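You operate a simulated robot arm through the tools that you are given. There is no shell and no other tool. Be economical: measure what you need, move in short steps, check, and stop when the job is done.

You run a simulated robot arm. Do the job below in one go: nothing can be reset, and whatever is moved stays where it is left.

TASK
Put two of the loggers from the top of the wooden bench on the small saucer there.

It is judged by the outcome, as a careful person would: the job done as asked, and still so three seconds after it is handed in. It fails if anything else is knocked over, pushed out of place, dropped, spilled or broken.

THE ROBOT
A 7-joint arm with a two-finger parallel gripper, fixed in place. Base frame: the origin is at the foot of the arm, x ahead of it, y to its left, z up; the work surface is at about z = 760. Lengths are in mm, angles in rad, forces in N, time in s.
With the tool pointing down near the work surface it reaches from about 300 to 700 mm from the base axis. Its first joint turns from -1.152 to 1.152 rad. Payload 1.57 kg.
The TCP is the grasp point between the finger pads, 30 mm short of the fingertips. In the tool frame z runs along the fingers and y along their closing line. Largest opening 110 mm; finger width 24, thickness 12; the body of the gripper, 48 by 112 mm, starts 78 mm behind the TCP.
Orientation is told as [roll, pitch, yaw] about the base's x, y, z axes, in that order, counted from this pose: with the fingers straight down and closing along the base's y, the tool's x points along the base's -x, its y along +y and its z along -z.

THE INTERFACE
- The arm moves only by the tool play_rows. Its argument "increments" is a list that holds one entry, the list of rows, each a list of 6 numbers: the shift along the base's x, y, z in units of 25 mm (1.0 is 25 mm), then the turn, a rotation vector about the base's x, y, z in units of 4 degrees (1.0 is 4 degrees). In form: [[[dx, dy, dz, wx, wy, wz], ...]]. A call has 1 to 12 rows; each row shifts and turns the commanded pose from where the row before left it. "jaw" is the gripper command, from -1 (shut) to 1 (fully open), values between in proportion, set as the call begins (left out, the last holds). A call with a number of a shift or a turn outside -1 to 1 is refused whole. Rows are played at 5 a second. More than 50 mm and 0.15 rad between two rows, or a gripper value outside its range, and nothing of the call is played. A pose out of reach is approached as far as the arm can. The call stops where the force on the tool passes 40 N (or 10 N more than at its start, if that is more) or the arm is blocked; 0.2 s more then pass. The fingers move at their own pace (about 108 mm/s each) and stop on an object; they squeeze with about 43 N. The grip force told is the motor's: it shows also when the fingers shut on nothing. Time passes only in rows, and 0.2 s behind the last, so rows that do not move let the fingers close. It gives the time, the measured TCP pose, the force on the tool (base axes), the opening and the grip force at its end, in the units of the frame above (readings bear some noise).
- Cameras (640 x 400 px; columns grow to the right, rows downward): "scene" is fixed at [146.5, -382.7, 1393.1]; the picture's right is [0.90, -0.43, 0.00], its down [-0.29, -0.61, -0.74] and it looks along [0.32, 0.67, -0.68] (base axes); focal length 373 px, centre (320, 200). "wrist" rides on the gripper at [-36, 0, -80] in the tool frame; the picture's right is [0.00, -1.00, 0.00], its down [0.97, 0.00, -0.24] and it looks along [0.24, 0.00, 0.97] (tool axes); focal length 218 px, centre (320, 200).
- grab_frame(camera): a new picture of that camera. No time passes.
- measure_at(camera, pixels): for up to 12 pixels [column, row] of the newest picture of that camera ("zoom" is the newest enlarged one), the place [x, y, z] in the base frame of the surface seen there, good to about 3 mm. No time passes.
- close_up(camera, box): a new picture of the part [left, top, right, bottom] of that camera's present view, enlarged. No time passes.
- close_job(): hands the job in; it is judged then, once.

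Keep the steps short. Do not move on a guess: measure, check each grasp and each placing, and mend mistakes. In all there are 60 turns and 20 pictures (those below and enlarged ones count). Leave the gripper open and the arm clear of the work at the hand-in unless told otherwise, and finish with a single line.

The tools are called after "Call:" as a command line: name --argument value ..., lists and objects as JSON in quotes. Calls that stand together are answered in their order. play_rows: Moves the arm, as the interface text tells. Its arguments: {"type":"object","properties":{"increments":{"type":"array"},"jaw":{"type":"number"}},"required":["increments"]} The other tools are called the same way: grab_frame (camera) takes a picture; measure_at (camera, pixels) gives the place of the surface under pixels of a picture; close_up (camera, box) takes an enlarged picture of a part of a camera's view; close_job () hands the job in.

At the start:

```text
time_s: 0.0
ee_pos: [358.0, 86.5, 1029.7]
ee_rot: [-0.001, 0.002, 0.0]
contact_force: [-0.1, -0.9, 0.0]
width: 110.0
grasp_force: 0.1
```

scene: 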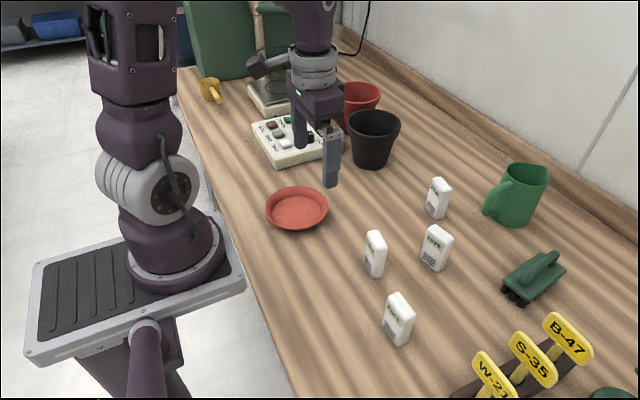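
wrist: 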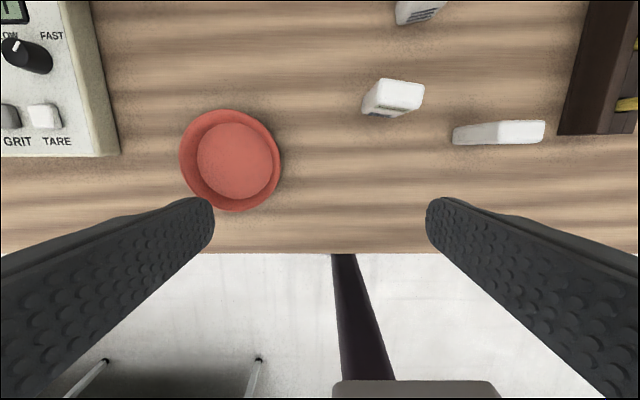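

I see four white loggers standing near (375,253), (399,318), (435,248) and (438,197), and a red saucer at (297,209). I'll enlarge that part to measure them.

Call:
close_up --camera "scene" --box '[250, 160, 490, 350]'

Call:
measure_at --camera "scene" --pixels '[[297, 209], [268, 207], [326, 207], [297, 190], [297, 228], [377, 238], [399, 302], [437, 233], [439, 184], [376, 290], [330, 250]]'

```text
2.11 times, centred on (370, 255) of scene
```

zoom: 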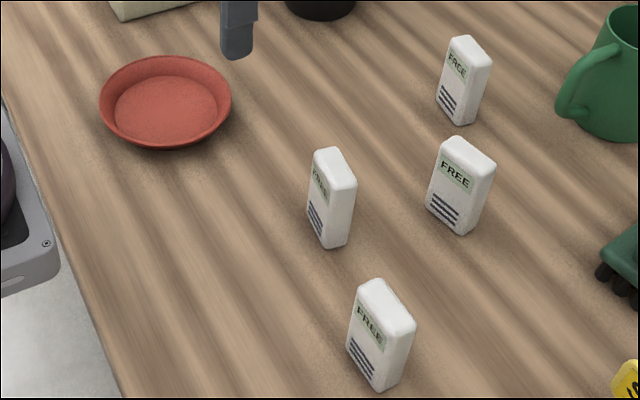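

```text
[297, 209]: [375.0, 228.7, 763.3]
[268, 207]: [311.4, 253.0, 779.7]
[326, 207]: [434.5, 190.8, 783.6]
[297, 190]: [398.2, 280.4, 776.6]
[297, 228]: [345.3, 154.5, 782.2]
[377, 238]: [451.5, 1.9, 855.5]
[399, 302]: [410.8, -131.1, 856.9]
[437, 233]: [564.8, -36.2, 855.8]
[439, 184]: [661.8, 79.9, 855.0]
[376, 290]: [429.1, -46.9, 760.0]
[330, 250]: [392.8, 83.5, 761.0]
```

The tops are at about z 855, and the saucer's centre is near (373,220) with its floor at 763. Next I'll enlarge the labels and measure the logger corners.

Call:
close_up --camera "scene" --box '[355, 170, 465, 275]'

Call:
close_up --camera "scene" --box '[345, 220, 465, 350]'

```text
3.81 times, centred on (410, 222) of scene
```

zoom: 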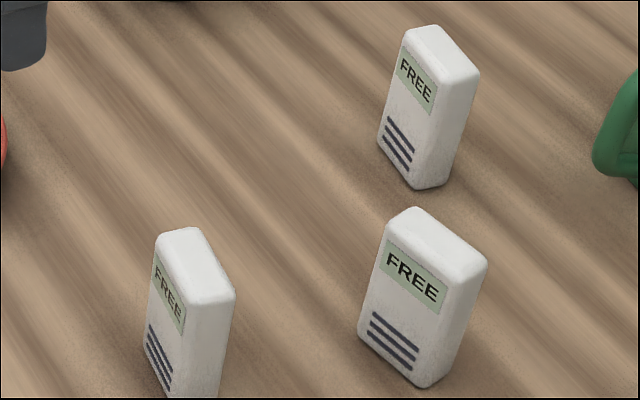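

```text
3.08 times, centred on (405, 285) of scene
```

zoom: 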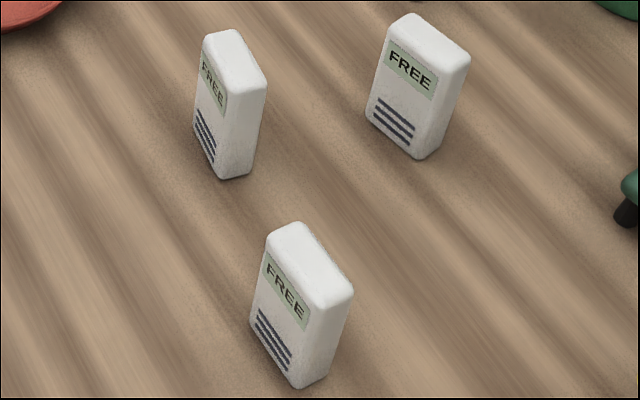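

All four are labelled FREE, so any two will do. Now the top corners of the three nearest loggers.

Call:
measure_at --camera "zoom" --pixels '[[208, 40], [235, 32], [262, 82], [230, 87], [395, 25], [412, 17], [465, 55], [440, 70], [272, 237], [298, 225], [349, 289], [320, 300]]'

Call:
measure_at --camera "zoom" --pixels '[[222, 174], [245, 172], [196, 134], [226, 150], [250, 140], [295, 385], [322, 375], [251, 325]]'

```text
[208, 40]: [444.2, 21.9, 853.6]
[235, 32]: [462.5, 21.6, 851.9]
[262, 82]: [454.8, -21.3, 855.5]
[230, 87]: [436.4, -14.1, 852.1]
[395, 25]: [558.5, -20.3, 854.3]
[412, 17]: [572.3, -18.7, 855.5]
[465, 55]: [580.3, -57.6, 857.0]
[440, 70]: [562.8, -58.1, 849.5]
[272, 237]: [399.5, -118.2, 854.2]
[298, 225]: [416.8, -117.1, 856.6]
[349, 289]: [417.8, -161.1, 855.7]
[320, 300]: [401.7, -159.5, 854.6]
```

```text
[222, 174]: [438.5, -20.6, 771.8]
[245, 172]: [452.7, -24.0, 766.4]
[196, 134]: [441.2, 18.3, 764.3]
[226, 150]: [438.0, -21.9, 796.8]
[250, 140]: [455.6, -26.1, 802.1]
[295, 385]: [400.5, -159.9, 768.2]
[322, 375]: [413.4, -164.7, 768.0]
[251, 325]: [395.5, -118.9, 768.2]
```

Logger A stands at about (450,0), turned roughly -10°, and measures about 24×50×95. Logger B stands at about (409,-139) and is almost square to the axes. I'll take A first: hover above it at z 950, turned -10°, with the jaws open.

Call:
play_rows --increments '[[[0.92, -0.865, -0.8, 0, 0, -0.625], [0.92, -0.865, -0.8, 0, 0, -0.625], [0.92, -0.865, -0.8, 0, 0, -0.625], [0.92, -0.865, -0.8, 0, 0, -0.625], [0, 0, 0, 0, 0, 0]]]' --jaw 1

Call:
grab_frame --camera "wrist"

```text
time_s: 1.2
ee_pos: [453.6, -0.4, 948.8]
ee_rot: [-0.002, 0.0, -0.175]
contact_force: [-0.3, 0.4, 0.1]
width: 110.3
grasp_force: 0.1
```

```text
14 pictures are left
```

wrist: 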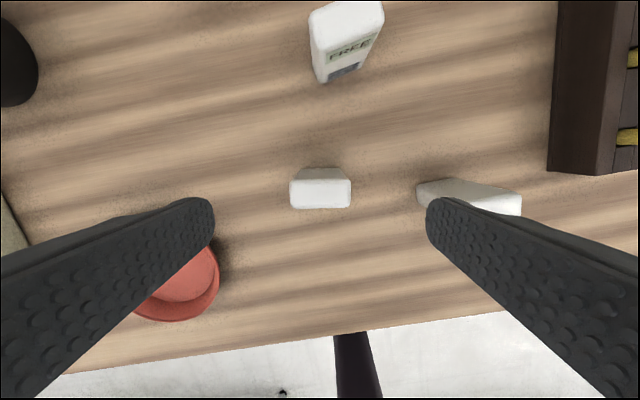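

The logger's top is square to the jaws, spanning (290..350, 181..208). I'll measure its edges.

Call:
measure_at --camera "wrist" --pixels '[[293, 195], [347, 195], [320, 195], [320, 184], [320, 205]]'

```text
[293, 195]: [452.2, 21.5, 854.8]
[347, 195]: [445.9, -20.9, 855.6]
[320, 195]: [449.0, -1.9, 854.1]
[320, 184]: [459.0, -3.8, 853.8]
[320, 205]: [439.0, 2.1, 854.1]
```

The centre is (449,0). I'll shift slightly in x and descend to TCP z 822, which keeps the fingertips above saucer-rim height for the placing.

Call:
play_rows --increments '[[[-0.14, 0, -0.85, 0, 0, 0], [0, 0, -0.85, 0, 0, 0], [0, 0, -0.85, 0, 0, 0], [0, 0, -0.85, 0, 0, 0], [0, 0, -0.85, 0, 0, 0], [0, 0, -0.8, 0, 0, 0], [0, 0, 0, 0, 0, 0]]]'

```text
time_s: 2.8
ee_pos: [447.5, 1.7, 822.0]
ee_rot: [0.0, 0.001, -0.175]
contact_force: [-0.7, -0.1, 0.1]
width: 110.2
grasp_force: 0.2
```

The arm is at the right height with no contact. Closing the jaws now.

Call:
play_rows --increments '[[[0, 0, 0, 0, 0, 0], [0, 0, 0, 0, 0, 0], [0, 0, 0, 0, 0, 0], [0, 0, 0, 0, 0, 0]]]' --jaw -1

```text
time_s: 3.8
ee_pos: [448.2, 1.7, 822.9]
ee_rot: [-0.003, 0.0, -0.174]
contact_force: [0.9, -0.8, 0.1]
width: 51.5
grasp_force: 43.0
```

It is gripped at a width of 51.5 with 43 N. I'll lift 75 mm and measure the saucer again in the scene picture.

Call:
play_rows --increments '[[[0, 0, 0.5, 0, 0, 0], [0, 0, 0.9, 0, 0, 0], [0, 0, 0.9, 0, 0, 0], [0, 0, 0.7, 0, 0, 0]]]'

Call:
close_up --camera "scene" --box '[250, 170, 410, 270]'

```text
time_s: 4.8
ee_pos: [446.7, 0.8, 898.6]
ee_rot: [0.001, 0.0, -0.176]
contact_force: [0.4, 0.0, -1.3]
width: 51.1
grasp_force: 42.9
```

```text
4.00 times, centred on (330, 220) of scene
```

zoom: 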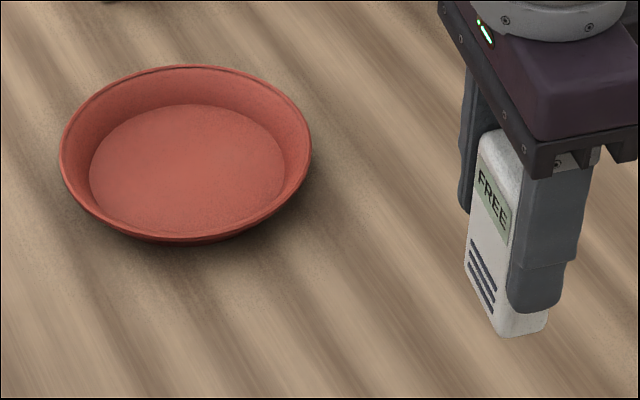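

The logger is held. The saucer floor shows as an ellipse in this view, from (90,170) to (285,165) and from (187,105) to (187,232). I'll measure it.

Call:
measure_at --camera "zoom" --pixels '[[94, 168], [282, 165], [190, 107], [180, 226], [187, 165], [62, 155], [310, 152], [187, 67], [187, 240], [120, 130], [258, 207]]'

```text
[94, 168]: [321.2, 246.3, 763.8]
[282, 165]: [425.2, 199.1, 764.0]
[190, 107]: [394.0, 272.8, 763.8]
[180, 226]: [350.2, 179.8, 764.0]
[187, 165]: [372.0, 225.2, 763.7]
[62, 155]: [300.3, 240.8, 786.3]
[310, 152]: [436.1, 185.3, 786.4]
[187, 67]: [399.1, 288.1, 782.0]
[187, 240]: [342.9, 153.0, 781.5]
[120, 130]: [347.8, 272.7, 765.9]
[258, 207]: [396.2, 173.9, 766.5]
```

The floor centre is (372,222), its radius about 54 and its height z 764. Logger A goes to (392,222) and B later to (352,222). I'm carrying A over with the bottom at z ≈ 837, clear of the rim at 786, and turning back to square.

Call:
play_rows --increments '[[[-0.22, 0.884, 0, 0, 0, 0.25], [-0.22, 0.884, 0, 0, 0, 0.25], [-0.22, 0.884, 0, 0, 0, 0.25], [-0.22, 0.884, 0, 0, 0, 0.25], [-0.22, 0.884, 0, 0, 0, 0.25], [-0.22, 0.884, 0, 0, 0, 0.25], [-0.22, 0.884, 0, 0, 0, 0.25], [-0.22, 0.884, 0, 0, 0, 0.25], [-0.22, 0.884, 0, 0, 0, 0.25], [-0.22, 0.884, 0, 0, 0, 0.25], [0, 0, 0, 0, 0, 0]]]'

Call:
grab_frame --camera "scene"

```text
time_s: 7.2
ee_pos: [392.7, 222.8, 899.1]
ee_rot: [0.001, -0.001, 0.0]
contact_force: [0.5, 0.4, 0.4]
width: 51.0
grasp_force: 42.8
```

```text
12 pictures are left
```

scene: 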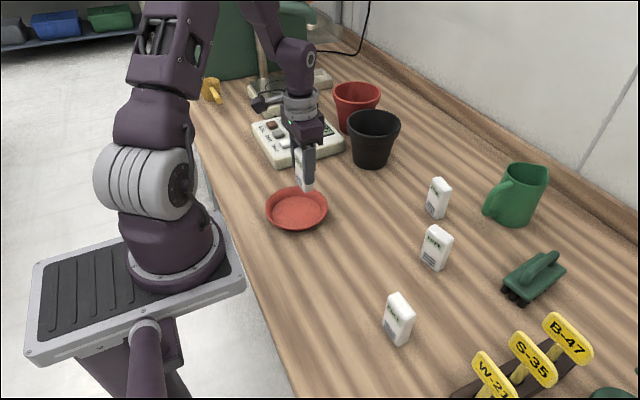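

The path is clear and the logger is above the saucer. I'm lowering it until it nearly touches.

Call:
play_rows --increments '[[[0, 0, -0.8, 0, 0, 0], [0, 0, -0.8, 0, 0, 0], [0, 0, -0.6, 0, 0, 0], [0, 0, -0.4, 0, 0, 0], [0, 0, -0.16, 0, 0, 0], [0, 0, 0, 0, 0, 0]]]'

```text
time_s: 8.6
ee_pos: [393.3, 219.2, 829.0]
ee_rot: [0.0, -0.001, -0.001]
contact_force: [-0.3, 0.4, -1.0]
width: 51.3
grasp_force: 43.1
```

There's no contact yet. I'll go down in 1 mm steps and watch the force.

Call:
play_rows --increments '[[[0, 0, -0.04, 0, 0, 0], [0, 0, -0.04, 0, 0, 0], [0, 0, 0, 0, 0, 0]]]'

```text
time_s: 9.4
ee_pos: [392.3, 221.0, 827.4]
ee_rot: [-0.001, 0.0, 0.001]
contact_force: [-0.1, -0.4, -0.6]
width: 51.1
grasp_force: 43.4
```

Call:
play_rows --increments '[[[0, 0, -0.04, 0, 0, 0], [0, 0, 0, 0, 0, 0]]]'

Call:
close_up --camera "scene" --box '[250, 140, 350, 240]'

```text
time_s: 10.0
ee_pos: [392.2, 219.1, 826.6]
ee_rot: [0.002, 0.001, -0.002]
contact_force: [-1.8, -1.3, 17.1]
width: 50.9
grasp_force: 42.4
```

```text
4.00 times, centred on (300, 190) of scene
```

zoom: 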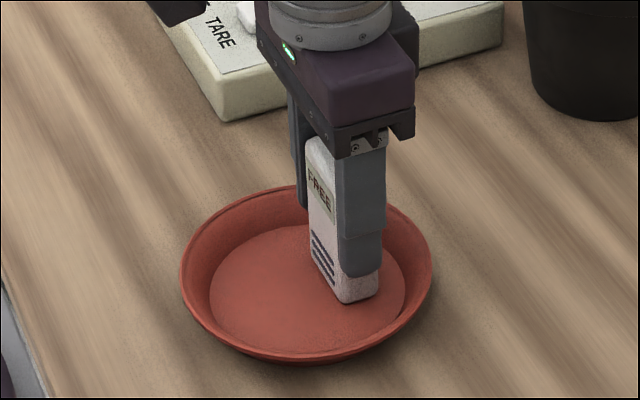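

A push of 17 N shows the logger resting on the saucer floor. Opening part way, to about 80 mm.

Call:
play_rows --increments '[[[0, 0, 0, 0, 0, 0], [0, 0, 0, 0, 0, 0]]]' --jaw 0.45

Call:
play_rows --increments '[[[0, 0, 0.8, 0, 0, 0], [0, 0, 1, 0, 0, 0], [0, 0, 1, 0, 0, 0], [0, 0, 1, 0, 0, 0], [0, 0, 1, 0, 0, 0], [0, 0, 0, 0, 0, 0]]]'

Call:
grab_frame --camera "wrist"

```text
time_s: 10.6
ee_pos: [393.3, 220.6, 826.1]
ee_rot: [-0.001, 0.0, 0.0]
contact_force: [-0.5, 0.1, 0.1]
width: 79.7
grasp_force: 0.1
```

```text
time_s: 12.0
ee_pos: [393.5, 219.6, 948.8]
ee_rot: [0.001, 0.0, -0.001]
contact_force: [0.2, -0.1, 0.2]
width: 79.6
grasp_force: 0.0
```

```text
10 pictures are left
```

wrist: 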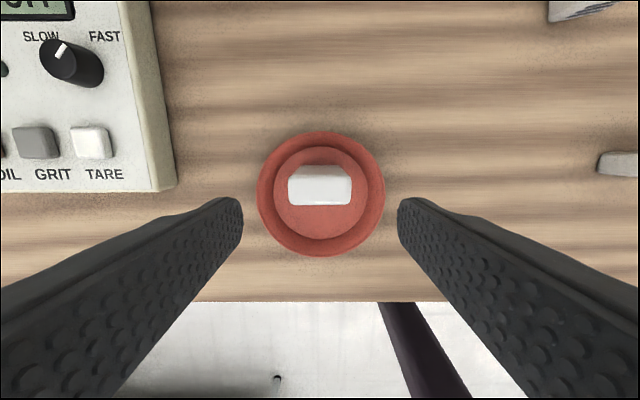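

Logger A stands upright in the saucer. I'm moving at z 949 to above logger B at about (409,-139), with the jaws open again.

Call:
play_rows --increments '[[[0.04, -0.9, 0, 0, 0, 0], [0.04, -0.9, 0, 0, 0, 0], [0.04, -0.9, 0, 0, 0, 0], [0.04, -0.9, 0, 0, 0, 0], [0.04, -0.9, 0, 0, 0, 0], [0.04, -0.9, 0, 0, 0, 0], [0.04, -0.9, 0, 0, 0, 0], [0.04, -0.9, 0, 0, 0, 0]]]' --jaw 1

Call:
play_rows --increments '[[[0.04, -0.9, 0, 0, 0, 0.1], [0.04, -0.9, 0, 0, 0, 0.1], [0.04, -0.9, 0, 0, 0, 0.1], [0.04, -0.9, 0, 0, 0, 0.1], [0.04, -0.9, 0, 0, 0, 0.1], [0.04, -0.9, 0, 0, 0, 0.1], [0.04, -0.9, 0, 0, 0, 0.1], [0.04, -0.9, 0, 0, 0, 0], [0, 0, 0, 0, 0, 0]]]'

Call:
grab_frame --camera "wrist"

```text
time_s: 13.8
ee_pos: [400.5, 39.4, 945.8]
ee_rot: [-0.001, -0.001, 0.0]
contact_force: [-0.4, 0.6, -0.1]
width: 110.1
grasp_force: 0.0
```

```text
time_s: 15.8
ee_pos: [406.8, -138.9, 946.6]
ee_rot: [0.001, 0.0, 0.048]
contact_force: [0.0, 0.3, -0.9]
width: 110.0
grasp_force: 0.0
```

```text
9 pictures are left
```

wrist: 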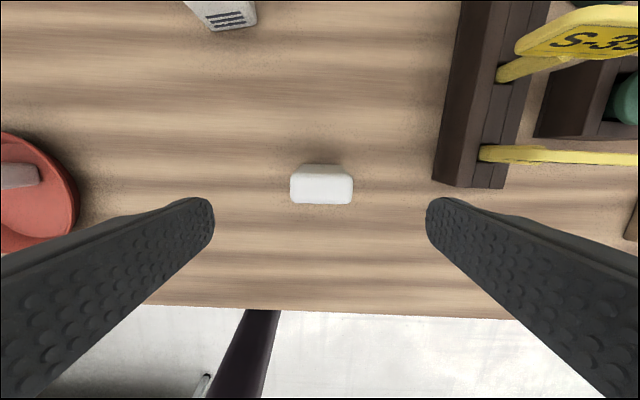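

Logger B's top spans (290..353, 175..205), almost aligned. I'll measure it, and the rack's near corner at (440,180), to check finger clearance.

Call:
measure_at --camera "wrist" --pixels '[[293, 190], [350, 192], [321, 178], [321, 201], [435, 182], [440, 160], [500, 185], [485, 153], [535, 157]]'

```text
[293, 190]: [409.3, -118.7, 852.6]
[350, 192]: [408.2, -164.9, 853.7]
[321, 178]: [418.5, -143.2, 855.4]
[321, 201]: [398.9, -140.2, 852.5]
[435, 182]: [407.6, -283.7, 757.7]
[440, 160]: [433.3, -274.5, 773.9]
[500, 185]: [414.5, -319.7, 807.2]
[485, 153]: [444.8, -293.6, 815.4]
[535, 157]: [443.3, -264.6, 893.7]
```

The centre is (408.7,-141.5), and the rack is more than 50 mm clear of the finger. I'll correct slightly and descend to z 823.

Call:
play_rows --increments '[[[0.05, -0.1, -0.82, 0, 0, -0.5], [0, 0, -0.82, 0, 0, 0], [0, 0, -0.82, 0, 0, 0], [0, 0, -0.82, 0, 0, 0], [0, 0, -0.82, 0, 0, 0], [0, 0, -0.82, 0, 0, 0], [0, 0, 0, 0, 0, 0]]]'

Call:
play_rows --increments '[[[0, 0, 0, 0, 0, 0], [0, 0, 0, 0, 0, 0], [0, 0, 0, 0, 0, 0], [0, 0, 0, 0, 0, 0]]]' --jaw -1

```text
time_s: 17.4
ee_pos: [409.4, -140.9, 822.8]
ee_rot: [0.0, 0.001, 0.014]
contact_force: [0.8, 0.1, -0.3]
width: 110.2
grasp_force: 0.1
```

```text
time_s: 18.4
ee_pos: [409.1, -141.2, 821.8]
ee_rot: [0.0, 0.001, 0.013]
contact_force: [-0.4, -0.2, 0.9]
width: 51.2
grasp_force: 44.1
```

It is gripped at 51.2 mm with 44 N. I'll lift 100 mm, shift to x = 352, then travel along y to the saucer.

Call:
play_rows --increments '[[[0, 0, 0.5, 0, 0, 0], [0, 0, 0.9, 0, 0, 0], [0, 0, 0.9, 0, 0, 0], [0, 0, 0.9, 0, 0, 0], [0, 0, 0.9, 0, 0, 0], [-0.57, 0.9, 0, 0, 0, -0.2], [-0.57, 0.9, 0, 0, 0, 0], [-0.57, 0.9, 0, 0, 0, 0], [-0.57, 0.9, 0, 0, 0, 0], [0, 0.9, 0, 0, 0, 0], [0, 0.9, 0, 0, 0, 0], [0, 0.9, 0, 0, 0, 0]]]'

Call:
play_rows --increments '[[[0, 0.9, 0, 0, 0, 0], [0, 0.9, 0, 0, 0, 0], [0, 0.9, 0, 0, 0, 0], [0, 0.9, 0, 0, 0, 0], [0, 0.9, 0, 0, 0, 0], [0, 0.9, 0, 0, 0, 0], [0, 0.9, 0, 0, 0, 0], [0, 0.9, 0, 0, 0, 0], [0, 0.9, 0, 0, 0, 0], [0, 0, 0, 0, 0, 0]]]'

Call:
grab_frame --camera "wrist"

Call:
close_up --camera "scene" --box '[250, 140, 350, 240]'

```text
time_s: 21.0
ee_pos: [353.6, 16.4, 927.6]
ee_rot: [0.0, 0.001, -0.003]
contact_force: [-0.2, 0.2, -0.3]
width: 51.3
grasp_force: 43.2
```

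```text
time_s: 23.2
ee_pos: [354.3, 217.8, 926.3]
ee_rot: [0.002, 0.001, 0.001]
contact_force: [-0.8, 0.1, -0.3]
width: 51.1
grasp_force: 42.8
```

```text
8 pictures are left
```

wrist: 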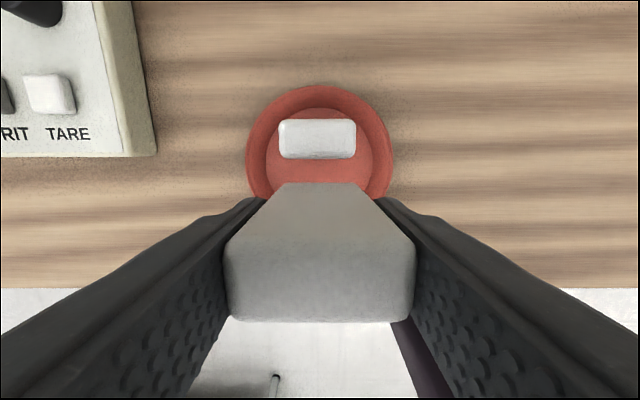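

```text
4.00 times, centred on (300, 190) of scene
```

zoom: 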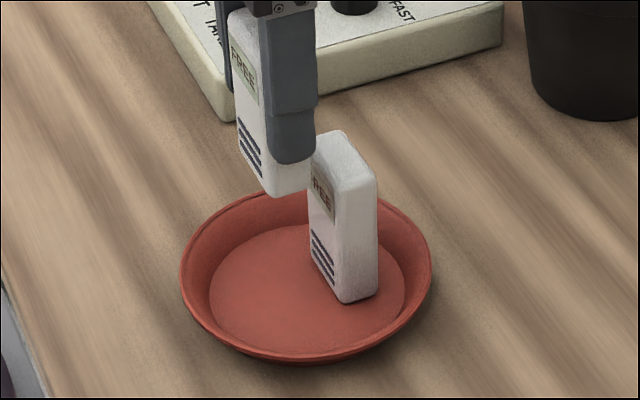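

B hangs above the saucer and A's top is at (280..356, 120..158). I'll check A's exact place.

Call:
measure_at --camera "wrist" --pixels '[[317, 122], [317, 150], [282, 138], [353, 138], [317, 156], [300, 285]]'

```text
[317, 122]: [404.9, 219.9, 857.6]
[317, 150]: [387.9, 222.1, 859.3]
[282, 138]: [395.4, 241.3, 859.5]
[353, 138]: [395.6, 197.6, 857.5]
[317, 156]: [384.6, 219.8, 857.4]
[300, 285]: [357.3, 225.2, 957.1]
```

A spans x 382–407. B at 352 leaves about a 15 mm gap and stays on the floor area. Lowering to just above the floor.

Call:
play_rows --increments '[[[-0.06, 0.06, -0.7, 0, 0, 0], [0, 0, -0.8, 0, 0, 0], [0, 0, -0.8, 0, 0, 0], [0, 0, -0.8, 0, 0, 0], [0, 0, -0.5, 0, 0, 0], [0, 0, -0.27, 0, 0, 0], [0, 0, 0, 0, 0, 0]]]'

Call:
play_rows --increments '[[[0, 0, -0.04, 0, 0, 0], [0, 0, 0, 0, 0, 0]]]'

```text
time_s: 24.8
ee_pos: [351.6, 221.9, 827.4]
ee_rot: [0.001, 0.0, 0.0]
contact_force: [-0.6, -0.9, -0.8]
width: 51.1
grasp_force: 43.4
```

```text
time_s: 25.4
ee_pos: [350.6, 221.6, 826.7]
ee_rot: [0.001, 0.001, -0.002]
contact_force: [1.3, -0.4, -0.6]
width: 51.3
grasp_force: 42.7
```

There's still no contact, so down another millimetre.

Call:
play_rows --increments '[[[0, 0, -0.04, 0, 0, 0], [0, 0, 0, 0, 0, 0]]]'

```text
time_s: 26.0
ee_pos: [351.1, 219.7, 826.9]
ee_rot: [-0.001, 0.001, -0.001]
contact_force: [0.3, -0.4, -0.7]
width: 51.1
grasp_force: 43.4
```

Call:
play_rows --increments '[[[0, 0, -0.03, 0, 0, 0], [0, 0, 0, 0, 0, 0]]]'

```text
time_s: 26.6
ee_pos: [352.1, 220.8, 825.4]
ee_rot: [0.002, -0.002, 0.001]
contact_force: [0.8, -0.6, 22.0]
width: 51.1
grasp_force: 43.1
```

Contact at 22 N, so B rests on the floor. I'll open to 80 mm and rise straight up.

Call:
play_rows --increments '[[[0, 0, 0, 0, 0, 0], [0, 0, 0, 0, 0, 0]]]' --jaw 0.45

Call:
play_rows --increments '[[[0, 0, 0.8, 0, 0, 0], [0, 0, 1, 0, 0, 0], [0, 0, 1, 0, 0, 0], [0, 0, 1, 0, 0, 0], [0, 0, 1, 0, 0, 0], [0, 0, 1, 0, 0, 0], [0, 0, 1, 0, 0, 0], [0, -0.9, 0.5, 0, 0, 0], [0, -0.9, 0, 0, 0, 0], [0, -0.9, 0, 0, 0, 0], [0, -0.9, 0, 0, 0, 0], [0, -0.9, 0, 0, 0, 0]]]'

Call:
grab_frame --camera "scene"

Call:
close_up --camera "scene" --box '[250, 140, 350, 240]'

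```text
time_s: 27.2
ee_pos: [350.2, 221.4, 825.9]
ee_rot: [-0.001, -0.001, -0.001]
contact_force: [-0.2, -0.9, -0.1]
width: 79.8
grasp_force: 0.0
```

```text
time_s: 29.8
ee_pos: [352.8, 108.1, 1007.0]
ee_rot: [0.001, -0.001, -0.001]
contact_force: [-0.1, -0.8, -0.1]
width: 79.9
grasp_force: 0.0
```

```text
6 pictures are left
```

scene: 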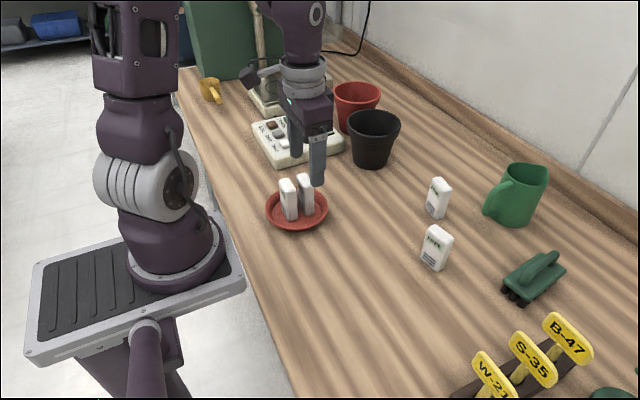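

```text
4.00 times, centred on (300, 190) of scene
```

zoom: 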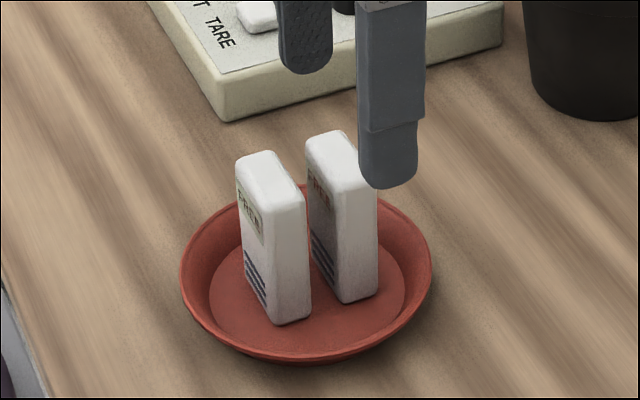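

Both loggers stand upright in the saucer and nothing else has moved. A's label looks reddish, so I'll take a closer look before handing in.

Call:
close_up --camera "scene" --box '[300, 170, 350, 220]'

Call:
close_up --camera "scene" --box '[270, 170, 330, 210]'

```text
8.00 times, centred on (325, 195) of scene
```

zoom: 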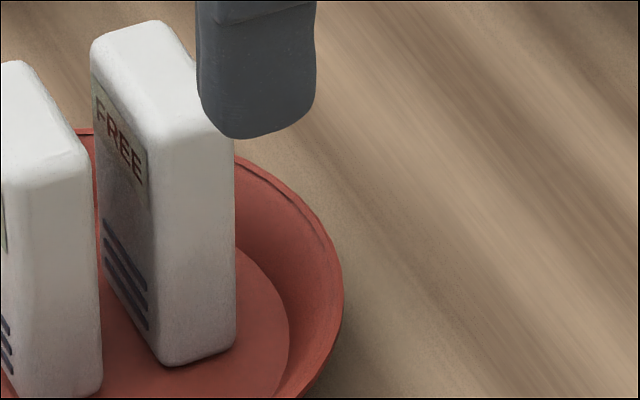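

```text
10.00 times, centred on (300, 190) of scene
```

zoom: 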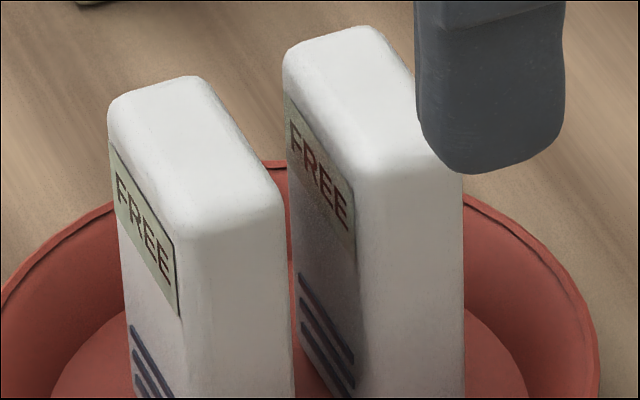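

Both labels read FREE, and the red tint is only light reflected from the saucer. I'll open the jaws fully and back the arm up and away, over the empty bench.

Call:
play_rows --increments '[[[0, -0.8, 0.5, 0, 0, 0], [0, -0.8, 0.5, 0, 0, 0], [0, -0.5, 0, 0, 0, 0], [0, 0, 0, 0, 0, 0], [0, 0, 0, 0, 0, 0]]]' --jaw 1

Call:
grab_frame --camera "scene"

```text
time_s: 31.0
ee_pos: [349.9, 54.8, 1031.9]
ee_rot: [0.0, -0.002, 0.0]
contact_force: [0.2, -0.9, 0.4]
width: 110.0
grasp_force: 0.1
```

```text
2 pictures are left
```

scene: 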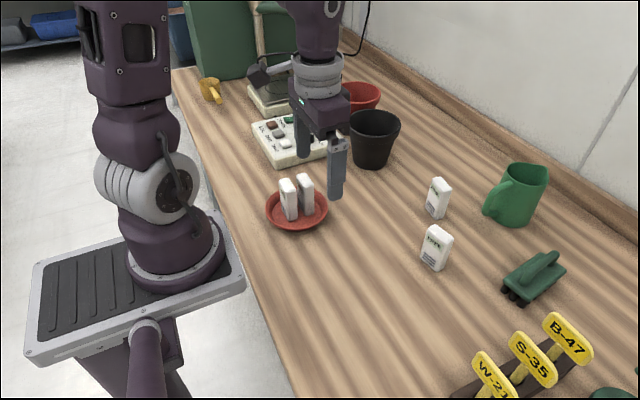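

Both loggers are steady in the saucer, everything else is in place, the gripper is open and the arm is clear. Handing in.

Call:
close_job

```text
The job is handed in.
```

Two loggers now stand upright on the small saucer, nothing else was moved, and the gripper is open and clear of the work.
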